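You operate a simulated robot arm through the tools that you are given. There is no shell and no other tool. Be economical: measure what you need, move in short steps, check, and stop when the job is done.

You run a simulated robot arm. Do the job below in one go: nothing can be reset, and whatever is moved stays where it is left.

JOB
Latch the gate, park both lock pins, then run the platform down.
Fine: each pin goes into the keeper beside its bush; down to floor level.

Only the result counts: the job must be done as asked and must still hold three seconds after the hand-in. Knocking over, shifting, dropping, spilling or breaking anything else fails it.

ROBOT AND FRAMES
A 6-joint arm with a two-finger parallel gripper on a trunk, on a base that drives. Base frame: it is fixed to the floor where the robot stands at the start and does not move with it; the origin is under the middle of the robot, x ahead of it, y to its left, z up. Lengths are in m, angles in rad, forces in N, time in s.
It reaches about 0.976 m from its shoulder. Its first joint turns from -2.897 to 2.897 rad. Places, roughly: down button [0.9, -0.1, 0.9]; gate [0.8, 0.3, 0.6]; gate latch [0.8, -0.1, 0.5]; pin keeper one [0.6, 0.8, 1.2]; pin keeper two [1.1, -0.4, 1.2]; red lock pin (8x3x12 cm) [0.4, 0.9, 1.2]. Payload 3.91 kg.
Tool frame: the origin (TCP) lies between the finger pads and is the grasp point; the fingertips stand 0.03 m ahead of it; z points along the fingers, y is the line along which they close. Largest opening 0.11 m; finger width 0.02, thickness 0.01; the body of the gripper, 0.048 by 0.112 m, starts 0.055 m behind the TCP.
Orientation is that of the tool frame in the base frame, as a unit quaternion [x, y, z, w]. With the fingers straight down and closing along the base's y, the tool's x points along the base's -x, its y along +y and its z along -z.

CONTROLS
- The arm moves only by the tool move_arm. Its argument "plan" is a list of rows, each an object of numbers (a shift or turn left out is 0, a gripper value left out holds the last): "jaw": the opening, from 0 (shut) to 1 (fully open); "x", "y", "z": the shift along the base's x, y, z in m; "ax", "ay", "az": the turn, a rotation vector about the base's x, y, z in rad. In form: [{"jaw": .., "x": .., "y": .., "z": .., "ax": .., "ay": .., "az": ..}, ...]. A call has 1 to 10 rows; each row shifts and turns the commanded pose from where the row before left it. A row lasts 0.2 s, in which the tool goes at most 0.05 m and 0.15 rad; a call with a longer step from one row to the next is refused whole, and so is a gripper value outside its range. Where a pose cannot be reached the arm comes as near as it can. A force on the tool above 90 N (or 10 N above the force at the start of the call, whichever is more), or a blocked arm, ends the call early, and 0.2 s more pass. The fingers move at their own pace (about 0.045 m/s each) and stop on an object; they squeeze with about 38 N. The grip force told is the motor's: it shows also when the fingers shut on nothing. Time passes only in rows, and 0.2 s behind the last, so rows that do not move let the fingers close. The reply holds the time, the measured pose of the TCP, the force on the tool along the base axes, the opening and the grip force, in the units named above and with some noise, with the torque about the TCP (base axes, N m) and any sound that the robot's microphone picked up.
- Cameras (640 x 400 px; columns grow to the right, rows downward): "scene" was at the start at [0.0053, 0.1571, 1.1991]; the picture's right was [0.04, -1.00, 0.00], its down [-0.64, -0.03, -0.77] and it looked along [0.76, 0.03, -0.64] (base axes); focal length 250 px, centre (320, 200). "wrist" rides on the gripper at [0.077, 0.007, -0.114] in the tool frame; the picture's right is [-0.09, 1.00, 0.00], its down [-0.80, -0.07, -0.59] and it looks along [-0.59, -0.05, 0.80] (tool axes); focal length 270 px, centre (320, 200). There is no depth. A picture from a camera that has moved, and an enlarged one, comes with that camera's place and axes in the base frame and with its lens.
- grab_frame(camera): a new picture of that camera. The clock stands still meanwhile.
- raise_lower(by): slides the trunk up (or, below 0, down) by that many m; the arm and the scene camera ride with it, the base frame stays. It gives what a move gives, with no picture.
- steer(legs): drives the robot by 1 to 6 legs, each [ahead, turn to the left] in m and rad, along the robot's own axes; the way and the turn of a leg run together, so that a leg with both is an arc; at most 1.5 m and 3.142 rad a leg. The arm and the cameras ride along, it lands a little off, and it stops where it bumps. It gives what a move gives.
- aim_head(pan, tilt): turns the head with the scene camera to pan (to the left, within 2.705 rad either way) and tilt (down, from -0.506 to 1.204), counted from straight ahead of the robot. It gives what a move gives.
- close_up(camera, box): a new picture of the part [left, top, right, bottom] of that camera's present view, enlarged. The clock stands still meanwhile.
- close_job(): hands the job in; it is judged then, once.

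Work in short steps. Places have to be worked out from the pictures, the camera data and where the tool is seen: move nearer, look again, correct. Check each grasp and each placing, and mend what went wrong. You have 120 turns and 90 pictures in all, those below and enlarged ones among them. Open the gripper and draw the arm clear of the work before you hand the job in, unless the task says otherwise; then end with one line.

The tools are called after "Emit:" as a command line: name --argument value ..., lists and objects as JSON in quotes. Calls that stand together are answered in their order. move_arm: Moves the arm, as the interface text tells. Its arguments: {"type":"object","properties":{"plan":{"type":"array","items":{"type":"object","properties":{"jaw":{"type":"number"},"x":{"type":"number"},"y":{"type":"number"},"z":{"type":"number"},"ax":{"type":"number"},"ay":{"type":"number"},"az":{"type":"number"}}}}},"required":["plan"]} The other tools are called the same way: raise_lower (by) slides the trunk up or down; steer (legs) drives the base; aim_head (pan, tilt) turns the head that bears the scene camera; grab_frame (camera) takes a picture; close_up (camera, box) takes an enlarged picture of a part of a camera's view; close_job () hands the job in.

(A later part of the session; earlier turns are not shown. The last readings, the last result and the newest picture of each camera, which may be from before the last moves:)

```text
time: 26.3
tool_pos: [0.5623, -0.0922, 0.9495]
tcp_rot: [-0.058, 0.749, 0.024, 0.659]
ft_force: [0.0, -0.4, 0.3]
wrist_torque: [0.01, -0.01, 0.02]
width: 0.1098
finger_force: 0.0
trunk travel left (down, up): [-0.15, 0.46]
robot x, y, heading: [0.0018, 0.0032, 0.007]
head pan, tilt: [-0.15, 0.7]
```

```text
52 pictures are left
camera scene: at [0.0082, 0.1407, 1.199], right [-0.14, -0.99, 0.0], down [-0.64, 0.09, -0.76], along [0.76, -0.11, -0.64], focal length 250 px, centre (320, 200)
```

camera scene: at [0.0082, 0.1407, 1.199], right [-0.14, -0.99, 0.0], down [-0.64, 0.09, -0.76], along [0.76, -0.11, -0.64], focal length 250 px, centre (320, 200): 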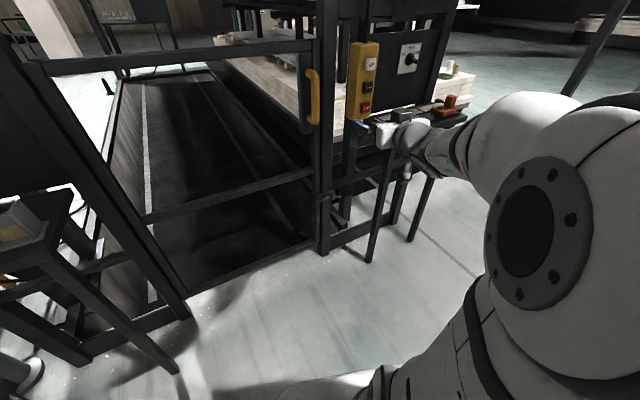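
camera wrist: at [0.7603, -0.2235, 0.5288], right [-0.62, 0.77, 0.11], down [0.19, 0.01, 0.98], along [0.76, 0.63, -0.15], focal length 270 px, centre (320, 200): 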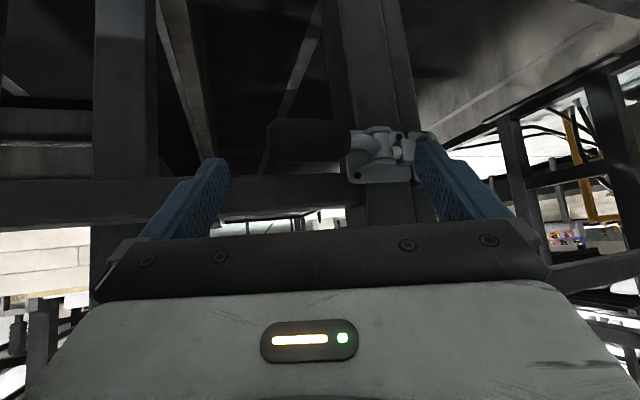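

Hand is now level at z 0.95. Raise the trunk 0.2 m, pull the hand back, then drive to stand in front of the red pin facing the panel.

Emit:
raise_lower --by 0.2

Emit:
move_arm --plan '[{"x": -0.03}, {"x": -0.03}, {"x": -0.03}, {"x": -0.03}]'

Emit:
steer --legs '[[0, -1.197], [-0.494, 0], [0, 1.663]]'

Emit:
aim_head --pan 0.1 --tilt 0.35

Emit:
grab_frame --camera "scene"

Emit:
grab_frame --camera "wrist"

```text
time: 28.5
tool_pos: [0.5619, -0.0931, 1.1496]
tcp_rot: [-0.059, 0.751, 0.025, 0.658]
ft_force: [0.5, -0.1, 0.9]
wrist_torque: [0.04, 0.01, 0.0]
width: 0.1102
finger_force: 0.0
trunk travel left (down, up): [-0.35, 0.26]
robot x, y, heading: [0.0028, 0.0073, 0.003]
head pan, tilt: [-0.15, 0.7]
```

```text
time: 29.5
tool_pos: [0.4476, -0.0887, 1.1404]
tcp_rot: [-0.06, 0.758, 0.038, 0.649]
ft_force: [0.9, -0.4, 0.5]
wrist_torque: [-0.01, 0.05, -0.01]
width: 0.1101
finger_force: 0.0
trunk travel left (down, up): [-0.35, 0.26]
robot x, y, heading: [0.0047, 0.0058, 0.013]
head pan, tilt: [-0.15, 0.7]
```

```text
time: 33.6
tool_pos: [0.0799, -0.3828, 1.1444]
tcp_rot: [0.353, 0.671, -0.32, 0.569]
ft_force: [-0.5, -0.8, 0.1]
wrist_torque: [-0.02, -0.04, 0.01]
width: 0.1101
finger_force: 0.1
trunk travel left (down, up): [-0.35, 0.26]
robot x, y, heading: [-0.0283, 0.055, -1.209]
head pan, tilt: [-0.15, 0.7]
stopped in leg 2: the robot was blocked; the commanded pose is now the measured one
```

```text
time: 34.5
tool_pos: [0.0802, -0.383, 1.1454]
tcp_rot: [0.353, 0.67, -0.321, 0.569]
ft_force: [0.4, 0.8, 0.1]
wrist_torque: [-0.02, 0.0, -0.05]
width: 0.1099
finger_force: 0.0
trunk travel left (down, up): [-0.35, 0.26]
robot x, y, heading: [-0.0229, 0.0577, -1.217]
head pan, tilt: [0.099, 0.351]
```

```text
51 pictures are left
camera scene: at [0.1265, 0.0982, 1.4303], right [-0.9, -0.44, 0.0], down [-0.15, 0.31, -0.94], along [0.42, -0.84, -0.34], focal length 250 px, centre (320, 200)
```

scene: 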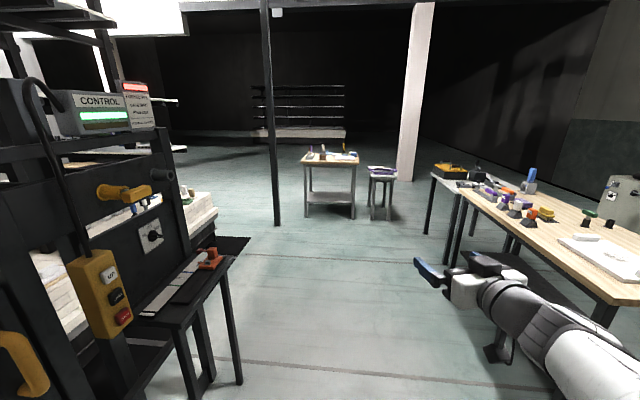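

```text
50 pictures are left
camera wrist: at [0.0164, -0.2756, 1.0842], right [0.84, 0.53, 0.06], down [-0.3, 0.37, 0.88], along [0.45, -0.76, 0.47], focal length 270 px, centre (320, 200)
```

wrist: 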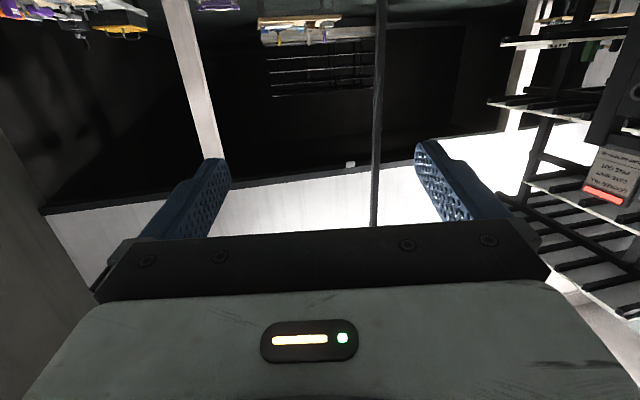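

The base bumped after 6 cm going backward. Look behind to see what's there.

Emit:
aim_head --pan 2.7 --tilt 0.9

Emit:
grab_frame --camera "scene"

```text
time: 36.8
tool_pos: [0.0792, -0.3824, 1.145]
tcp_rot: [0.353, 0.67, -0.321, 0.569]
ft_force: [-0.2, -0.2, 0.3]
wrist_torque: [0.0, 0.02, -0.03]
width: 0.1101
finger_force: 0.0
trunk travel left (down, up): [-0.35, 0.26]
robot x, y, heading: [-0.0308, 0.0601, -1.207]
head pan, tilt: [2.7, 0.901]
```

```text
49 pictures are left
camera scene: at [0.0913, 0.2568, 1.3828], right [1.0, -0.08, 0.0], down [-0.06, -0.78, -0.62], along [0.05, 0.62, -0.78], focal length 250 px, centre (320, 200)
```

scene: 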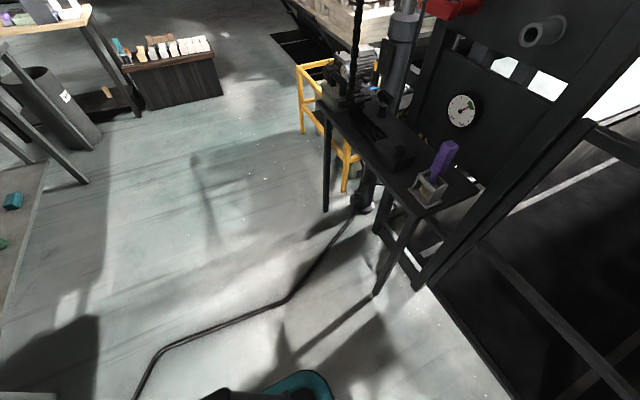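

A hose runs toward something near the robot's left-rear. Tilt further down to see it.

Emit:
aim_head --pan 2.7 --tilt 1.2

Emit:
grab_frame --camera "scene"

```text
time: 37.6
tool_pos: [0.0792, -0.3828, 1.1438]
tcp_rot: [0.353, 0.669, -0.321, 0.569]
ft_force: [0.4, 0.4, 0.0]
wrist_torque: [0.0, 0.0, -0.03]
width: 0.1099
finger_force: 0.1
trunk travel left (down, up): [-0.35, 0.26]
robot x, y, heading: [-0.0298, 0.0574, -1.207]
head pan, tilt: [2.7, 1.201]
```

```text
48 pictures are left
camera scene: at [0.0897, 0.2374, 1.3631], right [1.0, -0.08, 0.0], down [-0.08, -0.93, -0.36], along [0.03, 0.36, -0.93], focal length 250 px, centre (320, 200)
```

scene: 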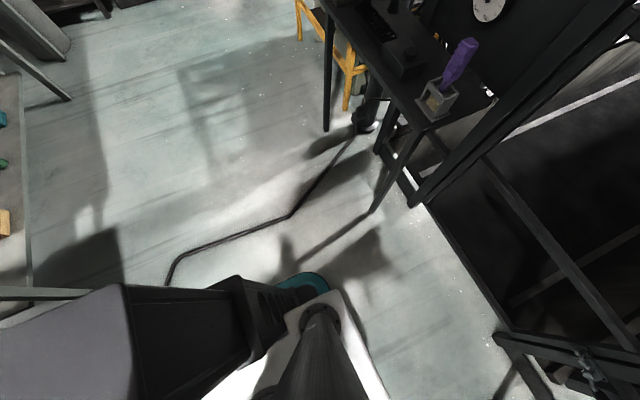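

Probably a bench at the robot's rear right side. Look with the head panned the other way.

Emit:
aim_head --pan -2.2 --tilt 0.8

Emit:
grab_frame --camera "scene"

```text
time: 41.5
tool_pos: [0.08, -0.383, 1.1442]
tcp_rot: [0.352, 0.67, -0.32, 0.569]
ft_force: [-0.3, -1.1, 0.5]
wrist_torque: [0.0, 0.01, -0.01]
width: 0.1099
finger_force: 0.1
trunk travel left (down, up): [-0.35, 0.26]
robot x, y, heading: [-0.0302, 0.0579, -1.206]
head pan, tilt: [-2.201, 0.799]
```

```text
47 pictures are left
camera scene: at [0.0074, 0.203, 1.3907], right [0.27, 0.96, 0.0], down [0.69, -0.19, -0.7], along [-0.67, 0.19, -0.72], focal length 250 px, centre (320, 200)
```

scene: 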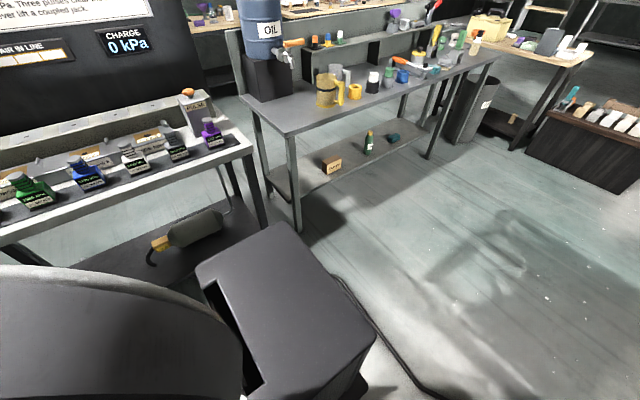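

No obvious obstacle there beyond the floor hose; I'll take the other route: turn left and drive forward a shorter way.

Emit:
steer --legs '[[0, 3.04], [0.33, 0]]'

Emit:
aim_head --pan 0 --tilt 0.9

Emit:
grab_frame --camera "scene"

```text
time: 50.8
tool_pos: [-0.1864, 0.8282, 1.145]
tcp_rot: [0.654, -0.381, -0.555, -0.345]
ft_force: [-0.2, 0.1, -0.9]
wrist_torque: [0.03, -0.02, 0.02]
width: 0.1098
finger_force: 0.1
trunk travel left (down, up): [-0.35, 0.26]
robot x, y, heading: [-0.1327, 0.3754, 1.841]
head pan, tilt: [-2.201, 0.799]
```

```text
time: 52.9
tool_pos: [-0.1876, 0.8286, 1.1448]
tcp_rot: [0.655, -0.381, -0.555, -0.345]
ft_force: [-0.5, -0.6, 0.2]
wrist_torque: [-0.01, 0.01, 0.0]
width: 0.1099
finger_force: 0.0
trunk travel left (down, up): [-0.35, 0.26]
robot x, y, heading: [-0.1326, 0.3756, 1.838]
head pan, tilt: [0.0, 0.901]
```

```text
46 pictures are left
camera scene: at [-0.2786, 0.3326, 1.3828], right [0.96, 0.26, 0.0], down [0.21, -0.76, -0.62], along [-0.16, 0.6, -0.78], focal length 250 px, centre (320, 200)
```

scene: 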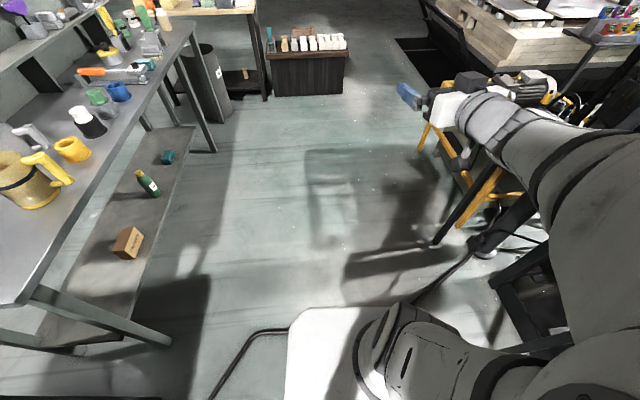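

It got there. Now turn to face the panel and look at the red pin and keeper.

Emit:
steer --legs '[[0, -1.39]]'

Emit:
aim_head --pan 0.25 --tilt 0.35

Emit:
grab_frame --camera "scene"

Emit:
grab_frame --camera "wrist"

```text
time: 56.7
tool_pos: [0.3034, 0.5057, 1.1423]
tcp_rot: [-0.256, 0.714, 0.204, 0.619]
ft_force: [-0.4, 0.5, -1.6]
wrist_torque: [-0.02, 0.0, -0.04]
width: 0.1099
finger_force: 0.1
trunk travel left (down, up): [-0.35, 0.26]
robot x, y, heading: [-0.1317, 0.364, 0.446]
head pan, tilt: [0.0, 0.901]
```

```text
time: 57.7
tool_pos: [0.3019, 0.5098, 1.1448]
tcp_rot: [-0.26, 0.711, 0.206, 0.62]
ft_force: [-1.4, -0.1, -1.2]
wrist_torque: [0.01, 0.0, 0.04]
width: 0.1099
finger_force: 0.2
trunk travel left (down, up): [-0.35, 0.26]
robot x, y, heading: [-0.1269, 0.3671, 0.449]
head pan, tilt: [0.25, 0.351]
```

```text
45 pictures are left
camera scene: at [-0.1943, 0.5272, 1.4303], right [0.64, -0.77, 0.0], down [-0.26, -0.22, -0.94], along [0.72, 0.6, -0.34], focal length 250 px, centre (320, 200)
```

scene: 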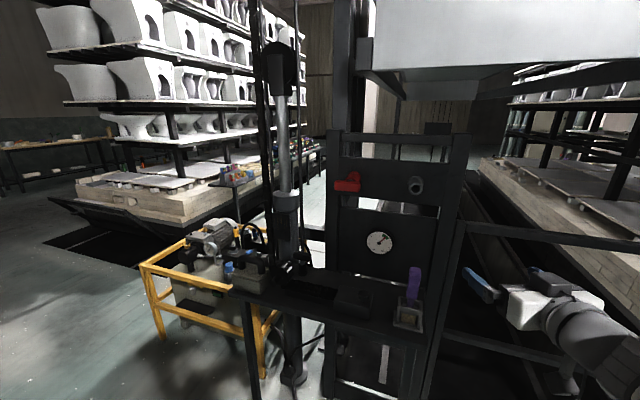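

```text
44 pictures are left
camera wrist: at [0.202, 0.4359, 1.0846], right [-0.62, 0.78, 0.06], down [-0.34, -0.33, 0.88], along [0.71, 0.52, 0.47], focal length 270 px, centre (320, 200)
```

wrist: 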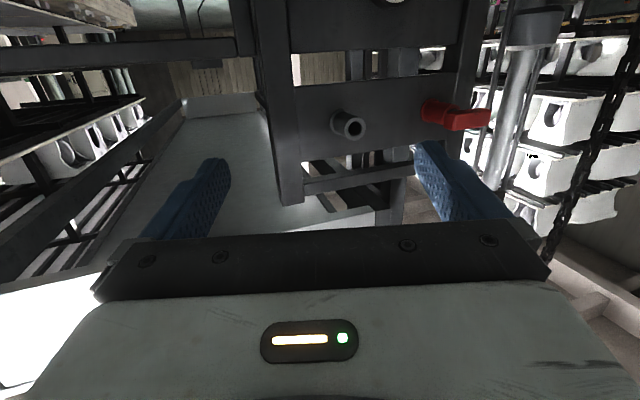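

Enlarge pin and keeper in both views for triangulation.

Emit:
close_up --camera "scene" --box '[320, 150, 440, 225]'

Emit:
close_up --camera "wrist" --box '[310, 75, 510, 175]'

```text
5.33 times, centred on (380, 188) of scene
camera zoom: at [-0.1943, 0.5272, 1.4303], right [0.64, -0.77, 0.0], down [-0.26, -0.22, -0.94], along [0.72, 0.6, -0.34], focal length 1335 px, centre (0, 267)
```

zoom: 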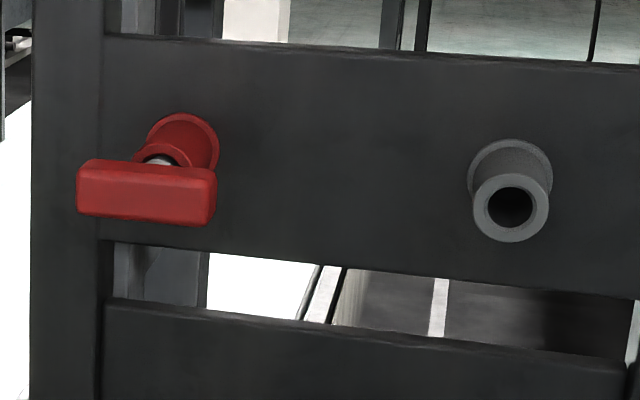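

```text
3.20 times, centred on (410, 125) of wrist
camera zoom: at [0.202, 0.4359, 1.0846], right [-0.62, 0.78, 0.06], down [-0.34, -0.33, 0.88], along [0.71, 0.52, 0.47], focal length 865 px, centre (32, 440)
```

zoom: 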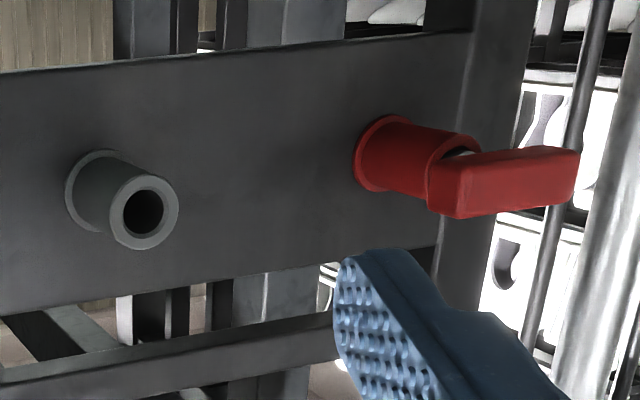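

Triangulation: bush flange (0.534,0.976,1.203), bar centre ≈ (0.447,0.946,1.204), keeper flange (0.600,0.787), mouth (0.5275,0.761), panel yaw ≈ 0.34. I align the hand (closing horizontally over the 8 cm bar) and move to a standoff.

Emit:
move_arm --plan '[{"z": 0.03, "y": 0.03, "az": -0.11}, {"z": 0.03, "y": 0.035, "az": -0.11}, {"y": 0.045, "az": -0.11}, {"y": 0.045, "ax": 0.038, "ay": -0.065}, {"y": 0.045, "x": 0.005, "ax": 0.038, "ay": -0.065}, {"y": 0.045, "x": 0.005}, {"y": 0.045, "x": 0.005}, {"y": 0.045, "x": 0.005}, {"y": 0.04, "x": 0.005}, {"y": 0.02, "x": 0.005}]'

Emit:
grab_frame --camera "wrist"

Emit:
grab_frame --camera "scene"

```text
time: 59.9
tool_pos: [0.3894, 0.6495, 1.1427]
tcp_rot: [-0.221, 0.775, 0.145, 0.574]
ft_force: [0.1, -0.4, 0.4]
wrist_torque: [-0.04, -0.01, 0.01]
width: 0.11
finger_force: 0.1
out of reach, approached as far as the arm can: row 2, 3, 4, 5, 6, 7, 8, 9, 10
trunk travel left (down, up): [-0.35, 0.26]
robot x, y, heading: [-0.1322, 0.3651, 0.446]
head pan, tilt: [0.25, 0.351]
```

```text
41 pictures are left
camera wrist: at [0.2725, 0.5859, 1.1032], right [-0.49, 0.87, 0.06], down [-0.26, -0.2, 0.94], along [0.83, 0.44, 0.32], focal length 270 px, centre (320, 200)
```

wrist: 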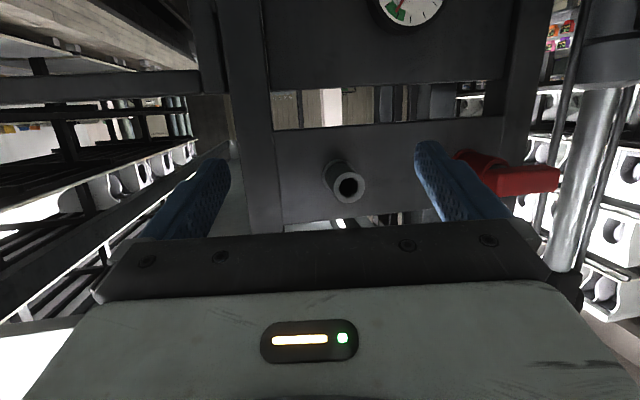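

```text
40 pictures are left
camera scene: at [-0.1939, 0.5275, 1.4304], right [0.64, -0.77, 0.0], down [-0.26, -0.22, -0.94], along [0.72, 0.6, -0.34], focal length 250 px, centre (320, 200)
```

scene: 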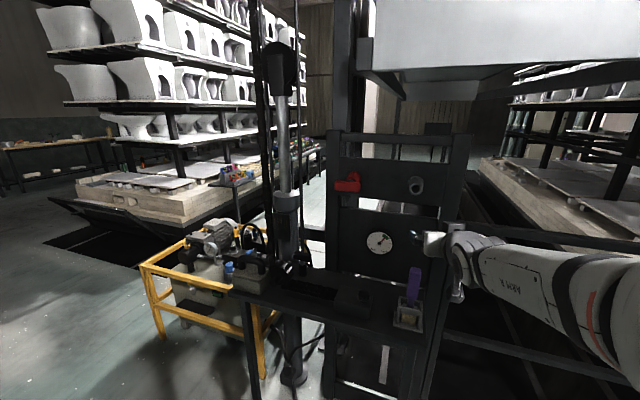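

The arm's posture limits it here (relative height too big for this posture, not distance). I'll raise the trunk 0.22 so the hand works lower relative to the shoulder, and bring the hand down/level.

Emit:
raise_lower --by 0.22

Emit:
move_arm --plan '[{"z": -0.04}, {"z": -0.04}, {"z": -0.04, "az": -0.05}, {"z": -0.03, "az": -0.05, "ax": 0.035, "ay": -0.08}, {"az": -0.05, "ax": 0.035, "ay": -0.08}, {"ax": 0.035, "ay": -0.08}, {}]'

```text
time: 62.2
tool_pos: [0.3896, 0.6482, 1.3626]
tcp_rot: [-0.221, 0.776, 0.145, 0.573]
ft_force: [0.4, -1.0, 0.2]
wrist_torque: [-0.02, 0.0, 0.0]
width: 0.1098
finger_force: 0.0
trunk travel left (down, up): [-0.57, 0.04]
robot x, y, heading: [-0.1325, 0.3626, 0.448]
head pan, tilt: [0.25, 0.351]
```

```text
time: 63.8
tool_pos: [0.4323, 0.5188, 1.234]
tcp_rot: [-0.144, 0.709, 0.125, 0.679]
ft_force: [0.2, 0.5, -0.6]
wrist_torque: [0.0, -0.02, 0.0]
width: 0.1099
finger_force: 0.1
out of reach, approached as far as the arm can: row 1, 2, 3, 4, 5, 6
trunk travel left (down, up): [-0.57, 0.04]
robot x, y, heading: [-0.1316, 0.3691, 0.451]
head pan, tilt: [0.25, 0.351]
```

The limit is apparently being too close to the shoulder (folded). Hand is level now (yaw 0.38); I'll move out and left along a wider arc.

Emit:
move_arm --plan '[{"x": 0.02, "y": 0.04}, {"x": 0.01, "y": 0.045}, {"x": -0.005, "y": 0.045, "z": -0.01}, {"x": -0.012, "y": 0.045, "z": -0.01}, {"x": -0.015, "y": 0.045, "z": -0.01}, {"x": -0.015, "y": 0.045}, {"x": -0.02, "y": 0.045}, {"x": -0.02, "y": 0.04}]'

Emit:
grab_frame --camera "wrist"

```text
time: 65.6
tool_pos: [0.4601, 0.5409, 1.2529]
tcp_rot: [-0.16, 0.706, 0.126, 0.678]
ft_force: [-0.2, -0.1, 0.4]
wrist_torque: [0.02, -0.02, 0.0]
width: 0.11
finger_force: 0.1
out of reach, approached as far as the arm can: row 1, 2, 3, 4, 5, 6, 7, 8
trunk travel left (down, up): [-0.57, 0.04]
robot x, y, heading: [-0.1283, 0.3666, 0.448]
head pan, tilt: [0.25, 0.351]
```

```text
39 pictures are left
camera wrist: at [0.351, 0.498, 1.1815], right [-0.39, 0.92, 0.05], down [-0.5, -0.26, 0.83], along [0.77, 0.3, 0.56], focal length 270 px, centre (320, 200)
```

wrist: 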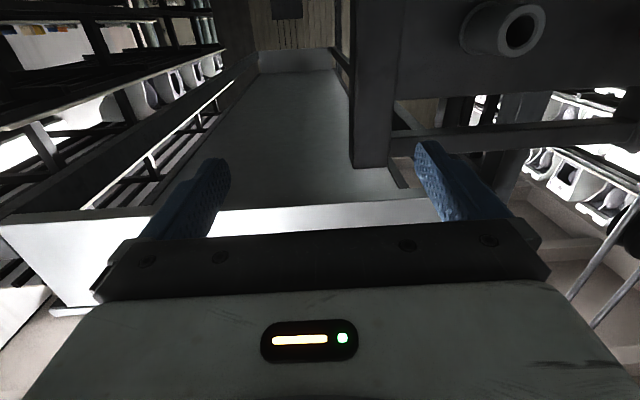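

Left motion is still refused; perhaps the last joint (roll) is near its limit. Test rolling the hand about its axis one way.

Emit:
move_arm --plan '[{"ax": 0.13, "ay": 0.05}, {"ax": 0.13, "ay": 0.05}, {"ax": 0.13, "ay": 0.05}, {"ax": 0.13, "ay": 0.05}, {"y": 0.04}, {"y": 0.04}]'

```text
time: 67.0
tool_pos: [0.4807, 0.5578, 1.2655]
tcp_rot: [0.039, 0.72, 0.318, 0.616]
ft_force: [-0.2, 0.1, 0.5]
wrist_torque: [0.01, 0.0, 0.0]
width: 0.1099
finger_force: 0.2
out of reach, approached as far as the arm can: row 1, 5, 6
trunk travel left (down, up): [-0.57, 0.04]
robot x, y, heading: [-0.1326, 0.3638, 0.453]
head pan, tilt: [0.25, 0.351]
```

All refusals are for bearings left of the robot's heading: the first joint's dead zone seems straight ahead/left. I'll turn the base left 0.65 so the pin lies to the right of the heading, then realign the hand.

Emit:
steer --legs '[[0, 0.65]]'

Emit:
aim_head --pan -0.35 --tilt 0.45

Emit:
grab_frame --camera "scene"

```text
time: 69.1
tool_pos: [0.2496, 0.882, 1.267]
tcp_rot: [-0.195, 0.694, 0.5, 0.48]
ft_force: [-0.3, 0.2, -0.6]
wrist_torque: [-0.01, 0.0, -0.03]
width: 0.11
finger_force: 0.0
trunk travel left (down, up): [-0.57, 0.04]
robot x, y, heading: [-0.1185, 0.3621, 1.083]
head pan, tilt: [0.25, 0.351]
```

```text
time: 70.1
tool_pos: [0.2507, 0.8824, 1.2675]
tcp_rot: [-0.195, 0.694, 0.499, 0.48]
ft_force: [-0.2, 0.0, 0.4]
wrist_torque: [0.01, 0.03, 0.01]
width: 0.1102
finger_force: 0.0
trunk travel left (down, up): [-0.57, 0.04]
robot x, y, heading: [-0.1134, 0.3572, 1.086]
head pan, tilt: [-0.351, 0.45]
```

```text
38 pictures are left
camera scene: at [-0.2197, 0.4228, 1.6412], right [0.67, -0.74, 0.0], down [-0.32, -0.29, -0.9], along [0.67, 0.6, -0.44], focal length 250 px, centre (320, 200)
```

scene: 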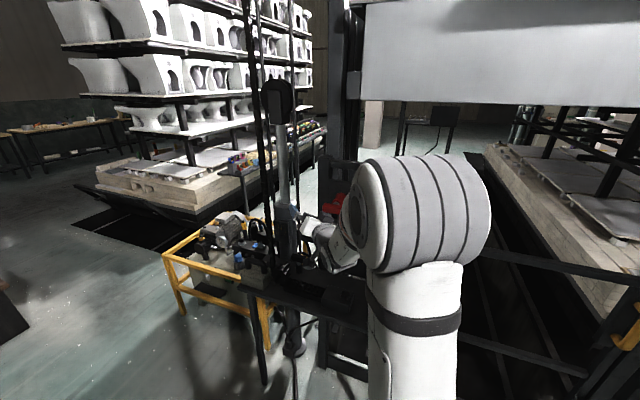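

Now undo the hand roll and yaw it to 0.34, at roughly the same place.

Emit:
move_arm --plan '[{"ax": -0.062, "ay": -0.117}, {"ax": -0.062, "ay": -0.117}, {"ax": -0.062, "ay": -0.117}, {"ax": -0.062, "ay": -0.117}, {"az": -0.148, "z": -0.01}, {"az": -0.148, "z": -0.01}, {"az": -0.148, "z": -0.01}, {"az": -0.148, "z": -0.01}, {"az": -0.148, "z": -0.01}, {}]'

Emit:
grab_frame --camera "wrist"

```text
time: 72.3
tool_pos: [0.2565, 0.8776, 1.2687]
tcp_rot: [-0.365, 0.62, 0.353, 0.598]
ft_force: [-0.7, 0.3, 0.2]
wrist_torque: [0.0, -0.02, -0.03]
width: 0.1096
finger_force: 0.0
out of reach, approached as far as the arm can: row 3, 5, 6, 7, 8, 9
trunk travel left (down, up): [-0.57, 0.04]
robot x, y, heading: [-0.1178, 0.358, 1.083]
head pan, tilt: [-0.351, 0.45]
```

```text
37 pictures are left
camera wrist: at [0.1934, 0.7786, 1.1949], right [-0.87, 0.48, 0.09], down [-0.21, -0.53, 0.82], along [0.44, 0.7, 0.56], focal length 270 px, centre (320, 200)
```

wrist: 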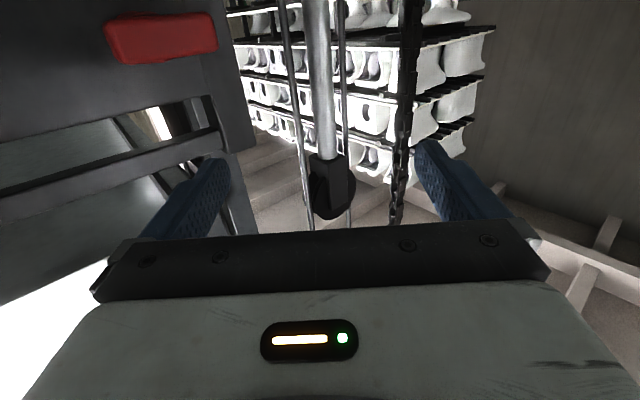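

Yawing swings the wrist left into the first joint's stop. Turn the base further left (to ~1.53) so the wrist works on the robot's right side.

Emit:
steer --legs '[[0, 0.45]]'

Emit:
move_arm --plan '[{"x": 0.045}, {"x": 0.045}, {"x": 0.045, "az": -0.14}, {"x": 0.04, "az": -0.14}, {"x": 0.04, "az": -0.14, "z": -0.015}, {"x": 0.04, "az": -0.14, "y": -0.02, "z": -0.015}, {"x": 0.03, "az": -0.14, "y": -0.02, "z": -0.015}, {"x": 0.03, "az": -0.14, "y": -0.02, "z": -0.015}, {"az": -0.14, "y": -0.02}, {}]'

Emit:
grab_frame --camera "wrist"

```text
time: 74.1
tool_pos: [-0.0088, 0.9919, 1.2692]
tcp_rot: [-0.499, 0.518, 0.483, 0.499]
ft_force: [0.0, -0.5, 0.5]
wrist_torque: [-0.01, -0.01, 0.0]
width: 0.1101
finger_force: 0.0
trunk travel left (down, up): [-0.57, 0.04]
robot x, y, heading: [-0.1092, 0.3604, 1.542]
head pan, tilt: [-0.351, 0.45]
```

```text
time: 76.3
tool_pos: [0.4049, 0.8212, 1.2283]
tcp_rot: [-0.298, 0.659, 0.257, 0.641]
ft_force: [-0.1, -0.6, -0.1]
wrist_torque: [0.0, -0.01, 0.02]
width: 0.1103
finger_force: 0.0
out of reach, approached as far as the arm can: row 5, 6, 7, 8, 9
trunk travel left (down, up): [-0.57, 0.04]
robot x, y, heading: [-0.1074, 0.3641, 1.535]
head pan, tilt: [-0.351, 0.45]
```

```text
36 pictures are left
camera wrist: at [0.3214, 0.7376, 1.1555], right [-0.72, 0.69, 0.04], down [-0.36, -0.43, 0.83], along [0.59, 0.58, 0.56], focal length 270 px, centre (320, 200)
```

wrist: 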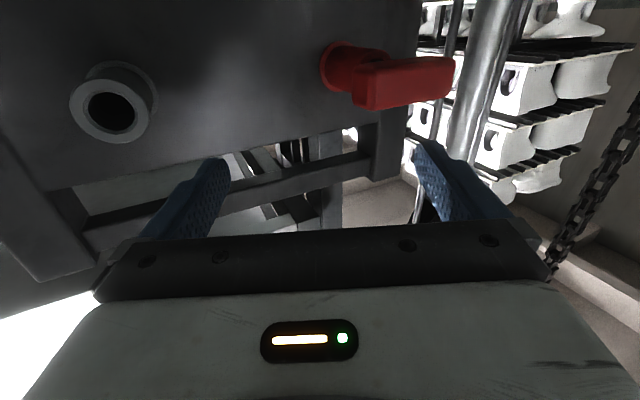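

The level-hand posture is hard for this arm, while a hand pitched ~45° down (as at the latch) had ample range. I pitch the hand down, keeping the closing axis horizontal, then turn the base back to about 0.95.

Emit:
move_arm --plan '[{"ax": -0.1, "ay": 0.104, "x": -0.02}, {"ax": -0.1, "ay": 0.104, "x": -0.02}, {"ax": -0.1, "ay": 0.104, "x": -0.02}, {"ax": -0.1, "ay": 0.104, "x": -0.02}, {"ax": -0.1, "ay": 0.104, "x": -0.02}, {"az": -0.1}]'

Emit:
steer --legs '[[0, -0.55]]'

```text
time: 77.7
tool_pos: [0.3148, 0.8306, 1.2288]
tcp_rot: [-0.343, 0.828, 0.18, 0.405]
ft_force: [0.9, 0.1, -0.3]
wrist_torque: [0.01, -0.01, 0.01]
width: 0.11
finger_force: 0.2
out of reach, approached as far as the arm can: row 5
trunk travel left (down, up): [-0.57, 0.04]
robot x, y, heading: [-0.1073, 0.3635, 1.541]
head pan, tilt: [-0.351, 0.45]
```

```text
time: 79.6
tool_pos: [0.4979, 0.5381, 1.2294]
tcp_rot: [-0.105, 0.891, 0.061, 0.437]
ft_force: [-0.5, 2.3, 0.1]
wrist_torque: [-0.01, -0.01, -0.04]
width: 0.1101
finger_force: 0.0
trunk travel left (down, up): [-0.57, 0.04]
robot x, y, heading: [-0.1095, 0.3684, 0.987]
head pan, tilt: [-0.351, 0.45]
```

Pitch is now ~38° down, yaw 0.26. Move left to the standoff of the red bar at about (0.357, 0.914, 1.277).

Emit:
move_arm --plan '[{"x": -0.03, "y": 0.03, "z": 0.01}, {"x": -0.03, "y": 0.035, "z": 0.01}, {"x": -0.02, "y": 0.042, "z": 0.01}, {"x": -0.015, "y": 0.045, "z": 0.01}, {"x": -0.01, "y": 0.045, "z": 0.008, "az": 0.04}, {"x": -0.01, "y": 0.045, "az": 0.045}, {"x": -0.01, "y": 0.045}, {"x": -0.01, "y": 0.045}, {"x": -0.006, "y": 0.044}]'

Emit:
grab_frame --camera "wrist"

```text
time: 81.6
tool_pos: [0.3599, 0.9127, 1.2744]
tcp_rot: [-0.142, 0.886, 0.079, 0.435]
ft_force: [0.3, 0.4, -0.7]
wrist_torque: [-0.02, -0.01, -0.02]
width: 0.1099
finger_force: 0.0
trunk travel left (down, up): [-0.57, 0.04]
robot x, y, heading: [-0.1152, 0.3688, 0.986]
head pan, tilt: [-0.351, 0.45]
```

```text
35 pictures are left
camera wrist: at [0.2277, 0.8746, 1.2831], right [-0.27, 0.96, 0.09], down [0.04, -0.08, 1.0], along [0.96, 0.27, -0.02], focal length 270 px, centre (320, 200)
```

wrist: 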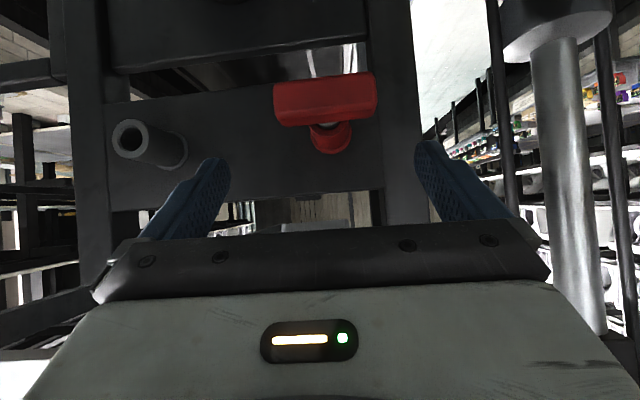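

Excellent: no refusals, and the bar sits centred between the fingers (front face ≈ (0.425,0.941,1.205)). Advance 0.11 m along the fingers and close.

Emit:
move_arm --plan '[{"x": 0.021, "y": 0.0085, "z": -0.017}, {"x": 0.021, "y": 0.0085, "z": -0.017}, {"x": 0.021, "y": 0.0085, "z": -0.017}, {"x": 0.019, "y": 0.0075, "z": -0.016}, {}]'

Emit:
grab_frame --camera "wrist"

```text
time: 82.8
tool_pos: [0.4404, 0.9446, 1.2095]
tcp_rot: [-0.142, 0.885, 0.08, 0.436]
ft_force: [0.2, 0.1, 0.2]
wrist_torque: [-0.03, -0.01, 0.0]
width: 0.1101
finger_force: 0.0
trunk travel left (down, up): [-0.57, 0.04]
robot x, y, heading: [-0.1121, 0.3701, 0.99]
head pan, tilt: [-0.351, 0.45]
```

```text
34 pictures are left
camera wrist: at [0.3072, 0.9072, 1.2179], right [-0.27, 0.96, 0.09], down [0.04, -0.08, 1.0], along [0.96, 0.27, -0.02], focal length 270 px, centre (320, 200)
```

wrist: 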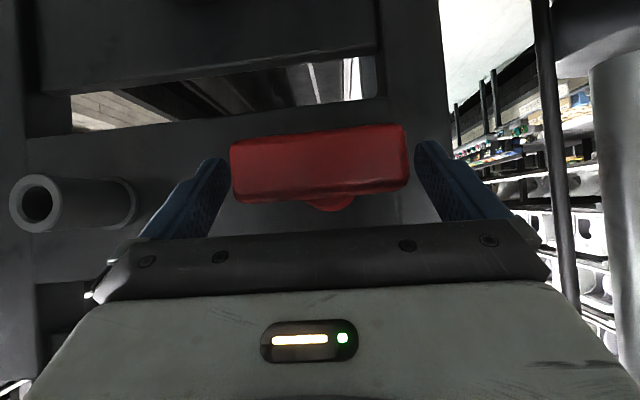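

Bar is between the fingers; close.

Emit:
move_arm --plan '[{"jaw": 0}, {}, {}, {}]'

```text
time: 83.8
tool_pos: [0.4386, 0.9462, 1.2093]
tcp_rot: [-0.143, 0.885, 0.08, 0.435]
ft_force: [0.6, 3.2, 0.6]
wrist_torque: [0.31, 0.05, 0.64]
width: 0.0805
finger_force: 37.8
trunk travel left (down, up): [-0.57, 0.04]
robot x, y, heading: [-0.113, 0.3696, 0.986]
head pan, tilt: [-0.351, 0.45]
```

Gripped at 80 mm. Pull straight out along (-0.944,-0.33) in small steps.

Emit:
move_arm --plan '[{"x": -0.0095, "y": -0.0033}, {"x": -0.0095, "y": -0.0033}, {"x": -0.0095, "y": -0.0033}, {"x": -0.0095, "y": -0.0033}]'

Emit:
grab_frame --camera "wrist"

```text
time: 84.8
tool_pos: [0.4034, 0.9313, 1.2095]
tcp_rot: [-0.142, 0.886, 0.08, 0.435]
ft_force: [0.1, 0.4, 0.6]
wrist_torque: [-0.04, 0.03, 0.0]
width: 0.0804
finger_force: 37.8
trunk travel left (down, up): [-0.57, 0.04]
robot x, y, heading: [-0.112, 0.3683, 0.991]
head pan, tilt: [-0.351, 0.45]
```

```text
33 pictures are left
camera wrist: at [0.2697, 0.8936, 1.2172], right [-0.27, 0.96, 0.09], down [0.04, -0.08, 1.0], along [0.96, 0.27, -0.02], focal length 270 px, centre (320, 200)
```

wrist: 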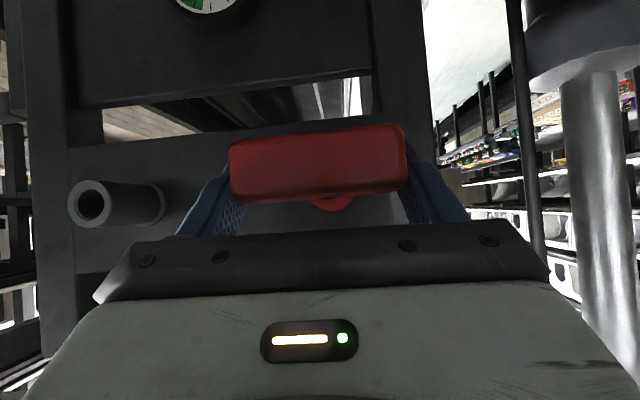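

The pin slides freely with the grip (no slip). Continue out another 0.10 m.

Emit:
move_arm --plan '[{"x": -0.019, "y": -0.0066}, {"x": -0.019, "y": -0.0066}, {"x": -0.019, "y": -0.0066}, {"x": -0.019, "y": -0.0066}, {"x": -0.019, "y": -0.0066}, {}]'

Emit:
grab_frame --camera "wrist"

Emit:
grab_frame --camera "scene"

```text
time: 86.2
tool_pos: [0.3082, 0.9002, 1.209]
tcp_rot: [-0.142, 0.886, 0.079, 0.435]
ft_force: [0.3, 0.2, 0.2]
wrist_torque: [0.0, 0.06, 0.0]
width: 0.0802
finger_force: 38.0
trunk travel left (down, up): [-0.57, 0.04]
robot x, y, heading: [-0.1138, 0.3689, 0.988]
head pan, tilt: [-0.351, 0.45]
```

```text
32 pictures are left
camera wrist: at [0.1753, 0.8625, 1.2164], right [-0.27, 0.96, 0.09], down [0.04, -0.08, 1.0], along [0.96, 0.27, -0.02], focal length 270 px, centre (320, 200)
```

wrist: 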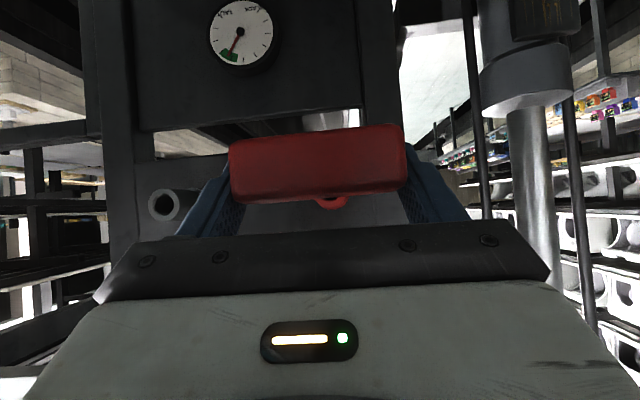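

```text
31 pictures are left
camera scene: at [-0.2065, 0.4395, 1.6412], right [0.59, -0.8, 0.0], down [-0.35, -0.26, -0.9], along [0.72, 0.54, -0.44], focal length 250 px, centre (320, 200)
```

scene: 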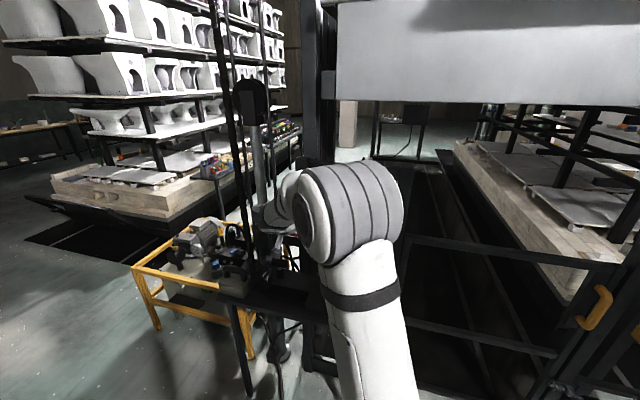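

Pin is fully out (13.6 cm pulled; tip clear). The keeper axis is 0.20 m to the right along the panel, same height; shift by (+0.067,-0.190).

Emit:
move_arm --plan '[{"x": 0.0134, "y": -0.038}, {"x": 0.0134, "y": -0.038}, {"x": 0.0134, "y": -0.038}, {"x": 0.0134, "y": -0.038}, {"x": 0.0134, "y": -0.038}, {}]'

Emit:
aim_head --pan -0.5 --tilt 0.5

Emit:
grab_frame --camera "scene"

Emit:
grab_frame --camera "wrist"

```text
time: 87.6
tool_pos: [0.373, 0.7088, 1.2101]
tcp_rot: [-0.141, 0.886, 0.078, 0.435]
ft_force: [0.1, 0.4, -3.6]
wrist_torque: [-0.05, 0.04, -0.01]
width: 0.0803
finger_force: 38.4
trunk travel left (down, up): [-0.57, 0.04]
robot x, y, heading: [-0.1118, 0.3651, 0.991]
head pan, tilt: [-0.351, 0.45]
```

```text
time: 88.3
tool_pos: [0.3723, 0.7085, 1.2106]
tcp_rot: [-0.14, 0.886, 0.078, 0.436]
ft_force: [-0.7, -0.1, -2.4]
wrist_torque: [-0.01, 0.0, 0.02]
width: 0.0804
finger_force: 38.2
trunk travel left (down, up): [-0.57, 0.04]
robot x, y, heading: [-0.1144, 0.3655, 0.987]
head pan, tilt: [-0.499, 0.499]
```

```text
30 pictures are left
camera scene: at [-0.2002, 0.4272, 1.6367], right [0.47, -0.88, 0.0], down [-0.42, -0.23, -0.88], along [0.78, 0.41, -0.48], focal length 250 px, centre (320, 200)
```

scene: 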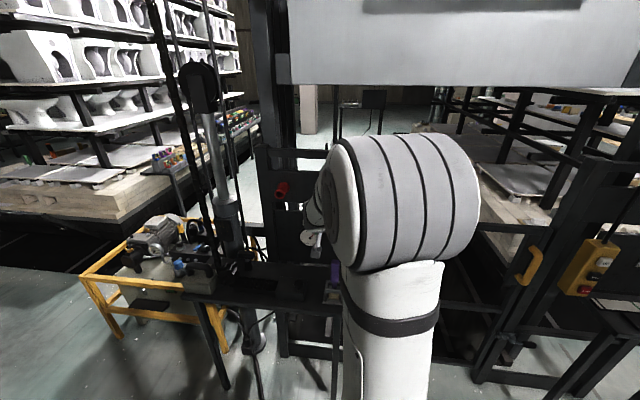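

```text
29 pictures are left
camera wrist: at [0.2409, 0.6706, 1.2179], right [-0.27, 0.96, 0.09], down [0.04, -0.08, 1.0], along [0.96, 0.27, -0.02], focal length 270 px, centre (320, 200)
```

wrist: 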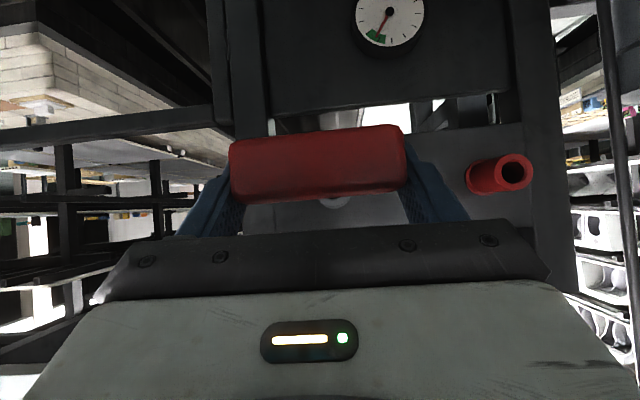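

The bush is empty and the keeper peeks below the bar. Zoom to compare its offset with how the bush appeared when aligned (x≈331).

Emit:
close_up --camera "wrist" --box '[270, 170, 390, 230]'

```text
5.33 times, centred on (330, 200) of wrist
camera zoom: at [0.2409, 0.6706, 1.2179], right [-0.27, 0.96, 0.09], down [0.04, -0.08, 1.0], along [0.96, 0.27, -0.02], focal length 1442 px, centre (267, 200)
```

zoom: 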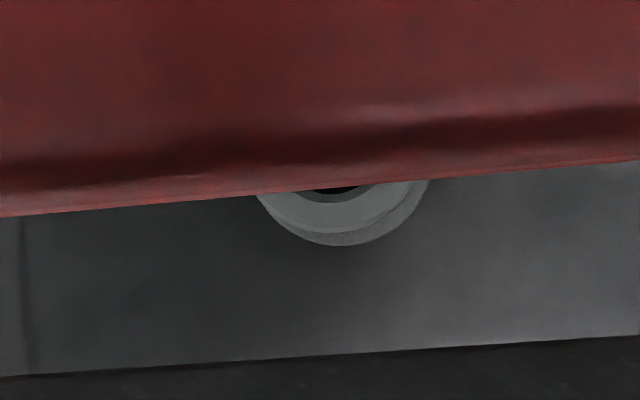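

The keeper is ~4 mm to the left of the present pin axis; height matches. Correct by 3.5 mm and approach, watching forces.

Emit:
move_arm --plan '[{"x": -0.0012, "y": 0.0033}, {"x": 0.0141, "y": 0.005}, {"x": 0.0141, "y": 0.005}, {"x": 0.0141, "y": 0.005}, {"x": 0.0094, "y": 0.0033}, {}]'

Emit:
grab_frame --camera "wrist"

```text
time: 89.7
tool_pos: [0.4238, 0.7298, 1.2098]
tcp_rot: [-0.142, 0.886, 0.08, 0.435]
ft_force: [-0.3, 0.5, -2.7]
wrist_torque: [-0.02, 0.05, 0.02]
width: 0.0803
finger_force: 37.7
trunk travel left (down, up): [-0.57, 0.04]
robot x, y, heading: [-0.1131, 0.3682, 0.983]
head pan, tilt: [-0.499, 0.499]
```

```text
27 pictures are left
camera wrist: at [0.2911, 0.6918, 1.2175], right [-0.27, 0.96, 0.09], down [0.04, -0.08, 1.0], along [0.96, 0.27, -0.02], focal length 270 px, centre (320, 200)
```

wrist: 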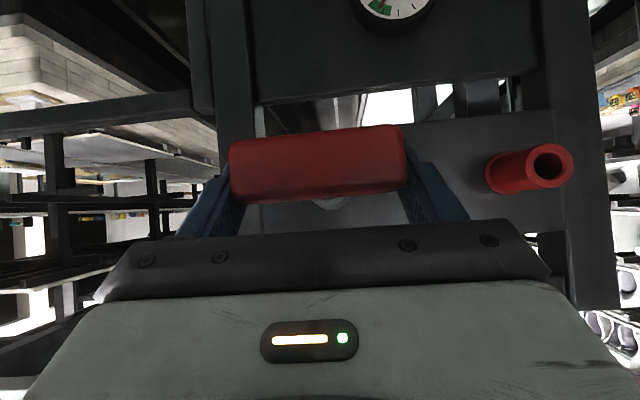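

No contact yet; tip should be right at the mouth. Insert in 8–10 mm steps.

Emit:
move_arm --plan '[{"x": 0.0075, "y": 0.0027}, {"x": 0.0075, "y": 0.0027}, {"x": 0.0075, "y": 0.0027}, {"x": 0.0075, "y": 0.0027}]'

```text
time: 90.7
tool_pos: [0.4534, 0.7401, 1.2085]
tcp_rot: [-0.142, 0.886, 0.079, 0.434]
ft_force: [-0.5, 0.2, -2.7]
wrist_torque: [0.0, 0.02, -0.01]
width: 0.0801
finger_force: 38.0
trunk travel left (down, up): [-0.57, 0.04]
robot x, y, heading: [-0.1102, 0.3684, 0.987]
head pan, tilt: [-0.499, 0.499]
```

Zero axial force after 32 mm: the tip appears to be entering. Continue.

Emit:
move_arm --plan '[{"x": 0.0094, "y": 0.0033}, {"x": 0.0094, "y": 0.0033}, {"x": 0.0094, "y": 0.0033}, {"x": 0.0094, "y": 0.0033}]'

Emit:
grab_frame --camera "wrist"

```text
time: 91.7
tool_pos: [0.493, 0.7543, 1.2093]
tcp_rot: [-0.142, 0.886, 0.079, 0.435]
ft_force: [0.2, -0.1, -3.0]
wrist_torque: [-0.02, 0.02, -0.01]
width: 0.0801
finger_force: 38.0
trunk travel left (down, up): [-0.57, 0.04]
robot x, y, heading: [-0.1146, 0.3675, 0.982]
head pan, tilt: [-0.499, 0.499]
```

```text
26 pictures are left
camera wrist: at [0.3602, 0.7169, 1.217], right [-0.27, 0.96, 0.09], down [0.04, -0.08, 1.0], along [0.96, 0.27, -0.02], focal length 270 px, centre (320, 200)
```

wrist: 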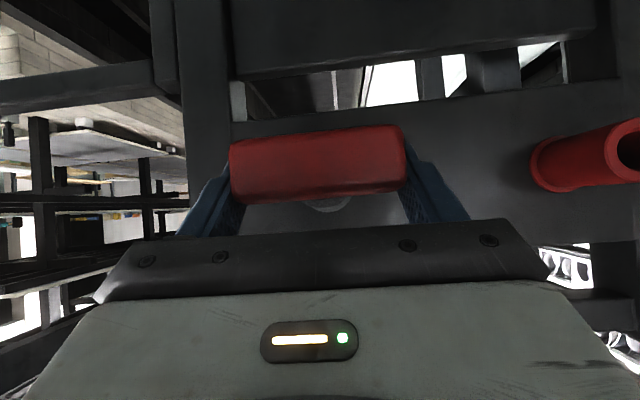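

Still free. Continue to seat until contact.

Emit:
move_arm --plan '[{"x": 0.0057, "y": 0.002}, {"x": 0.0057, "y": 0.002}, {"x": 0.0047, "y": 0.0017}, {}]'

```text
time: 92.7
tool_pos: [0.5082, 0.7602, 1.2091]
tcp_rot: [-0.142, 0.886, 0.078, 0.434]
ft_force: [-3.4, -1.1, -5.1]
wrist_torque: [0.13, 0.18, 0.53]
width: 0.0801
finger_force: 37.9
trunk travel left (down, up): [-0.57, 0.04]
robot x, y, heading: [-0.1083, 0.3668, 0.988]
head pan, tilt: [-0.499, 0.499]
```

Slight contact (3.5 N) at the same depth as it sat in the bush. One small extra push to confirm it is seated.

Emit:
move_arm --plan '[{"x": 0.004, "y": 0.0014}, {"x": 0.004, "y": 0.0014}, {}]'

```text
time: 93.5
tool_pos: [0.5129, 0.7609, 1.2108]
tcp_rot: [-0.142, 0.886, 0.079, 0.435]
ft_force: [-27.9, -11.3, -10.6]
wrist_torque: [0.05, -0.03, 0.93]
width: 0.0799
finger_force: 38.3
trunk travel left (down, up): [-0.57, 0.04]
robot x, y, heading: [-0.1146, 0.3684, 0.991]
head pan, tilt: [-0.499, 0.499]
```

Seated (30 N stop). Release and back off along the fingers, then check it stays.

Emit:
move_arm --plan '[{"x": -0.005, "y": -0.0015}, {"jaw": 1}, {}, {}, {"x": -0.02, "y": -0.007, "z": 0.016}, {"x": -0.03, "y": -0.01, "z": 0.024}, {"x": -0.03, "y": -0.01, "z": 0.024}, {"x": -0.03, "y": -0.01, "z": 0.02}, {"x": -0.035, "y": -0.01}]'

Emit:
grab_frame --camera "wrist"

```text
time: 95.5
tool_pos: [0.3654, 0.7143, 1.2953]
tcp_rot: [-0.142, 0.885, 0.079, 0.436]
ft_force: [0.2, 0.1, 0.4]
wrist_torque: [0.05, -0.01, 0.0]
width: 0.1098
finger_force: 0.0
trunk travel left (down, up): [-0.57, 0.04]
robot x, y, heading: [-0.1156, 0.3628, 0.986]
head pan, tilt: [-0.499, 0.499]
```

```text
25 pictures are left
camera wrist: at [0.2325, 0.6763, 1.303], right [-0.27, 0.96, 0.09], down [0.04, -0.08, 1.0], along [0.96, 0.27, -0.02], focal length 270 px, centre (320, 200)
```

wrist: 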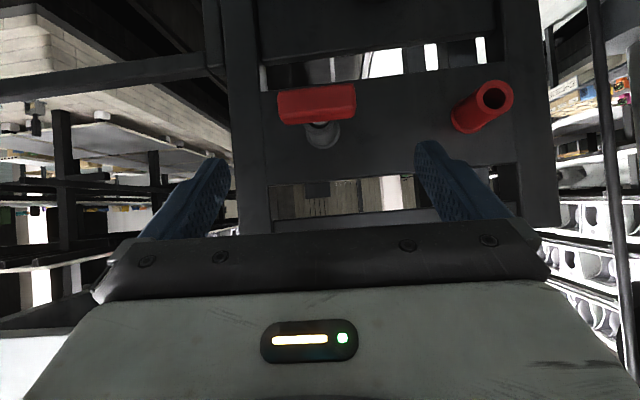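

Red pin is parked in keeper one and the bush is empty. Next the yellow pin: I estimate its flange at (0.96,-0.24,1.20) and keeper two at (1.02,-0.42,1.20). Drive to about (0.12,-0.54), heading 0.5.

Emit:
steer --legs '[[0, -2.3], [0.93, 0], [0, 1.816]]'

Emit:
aim_head --pan -0.05 --tilt 0.5

Emit:
grab_frame --camera "scene"

Emit:
grab_frame --camera "wrist"

```text
time: 101.0
tool_pos: [-0.15, -0.2262, 1.2948]
tcp_rot: [0.742, 0.504, -0.361, 0.256]
ft_force: [0.4, -0.7, 0.4]
wrist_torque: [-0.01, 0.01, 0.01]
width: 0.1099
finger_force: 0.1
trunk travel left (down, up): [-0.57, 0.04]
robot x, y, heading: [-0.0833, 0.374, -1.264]
head pan, tilt: [-0.499, 0.499]
stopped in leg 1: the robot was blocked; the commanded pose is now the measured one
```

```text
time: 101.9
tool_pos: [-0.1488, -0.2259, 1.295]
tcp_rot: [0.741, 0.504, -0.361, 0.257]
ft_force: [-0.6, 0.1, -0.6]
wrist_torque: [-0.01, 0.02, 0.03]
width: 0.1101
finger_force: 0.0
trunk travel left (down, up): [-0.57, 0.04]
robot x, y, heading: [-0.0825, 0.3764, -1.264]
head pan, tilt: [-0.051, 0.499]
```

```text
24 pictures are left
camera scene: at [0.0587, 0.4025, 1.6367], right [-0.97, -0.25, 0.0], down [-0.12, 0.46, -0.88], along [0.22, -0.85, -0.48], focal length 250 px, centre (320, 200)
```

scene: 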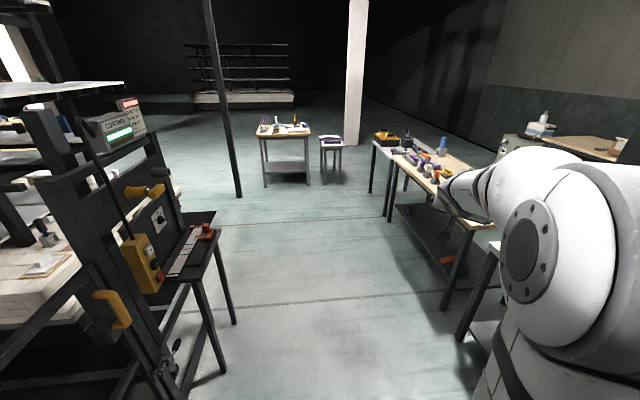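

```text
23 pictures are left
camera wrist: at [-0.0936, -0.0997, 1.3031], right [0.91, -0.41, 0.09], down [-0.09, 0.02, 1.0], along [-0.41, -0.91, -0.02], focal length 270 px, centre (320, 200)
```

wrist: 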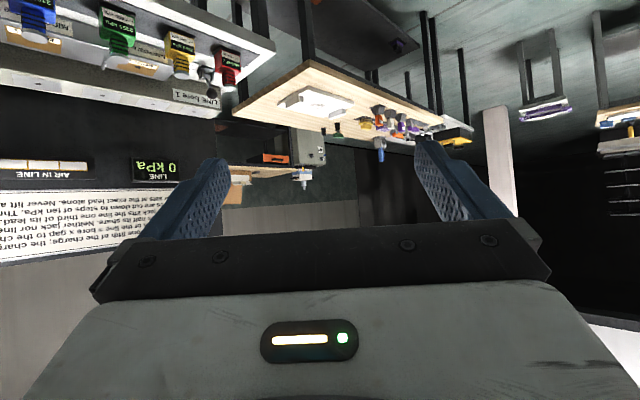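

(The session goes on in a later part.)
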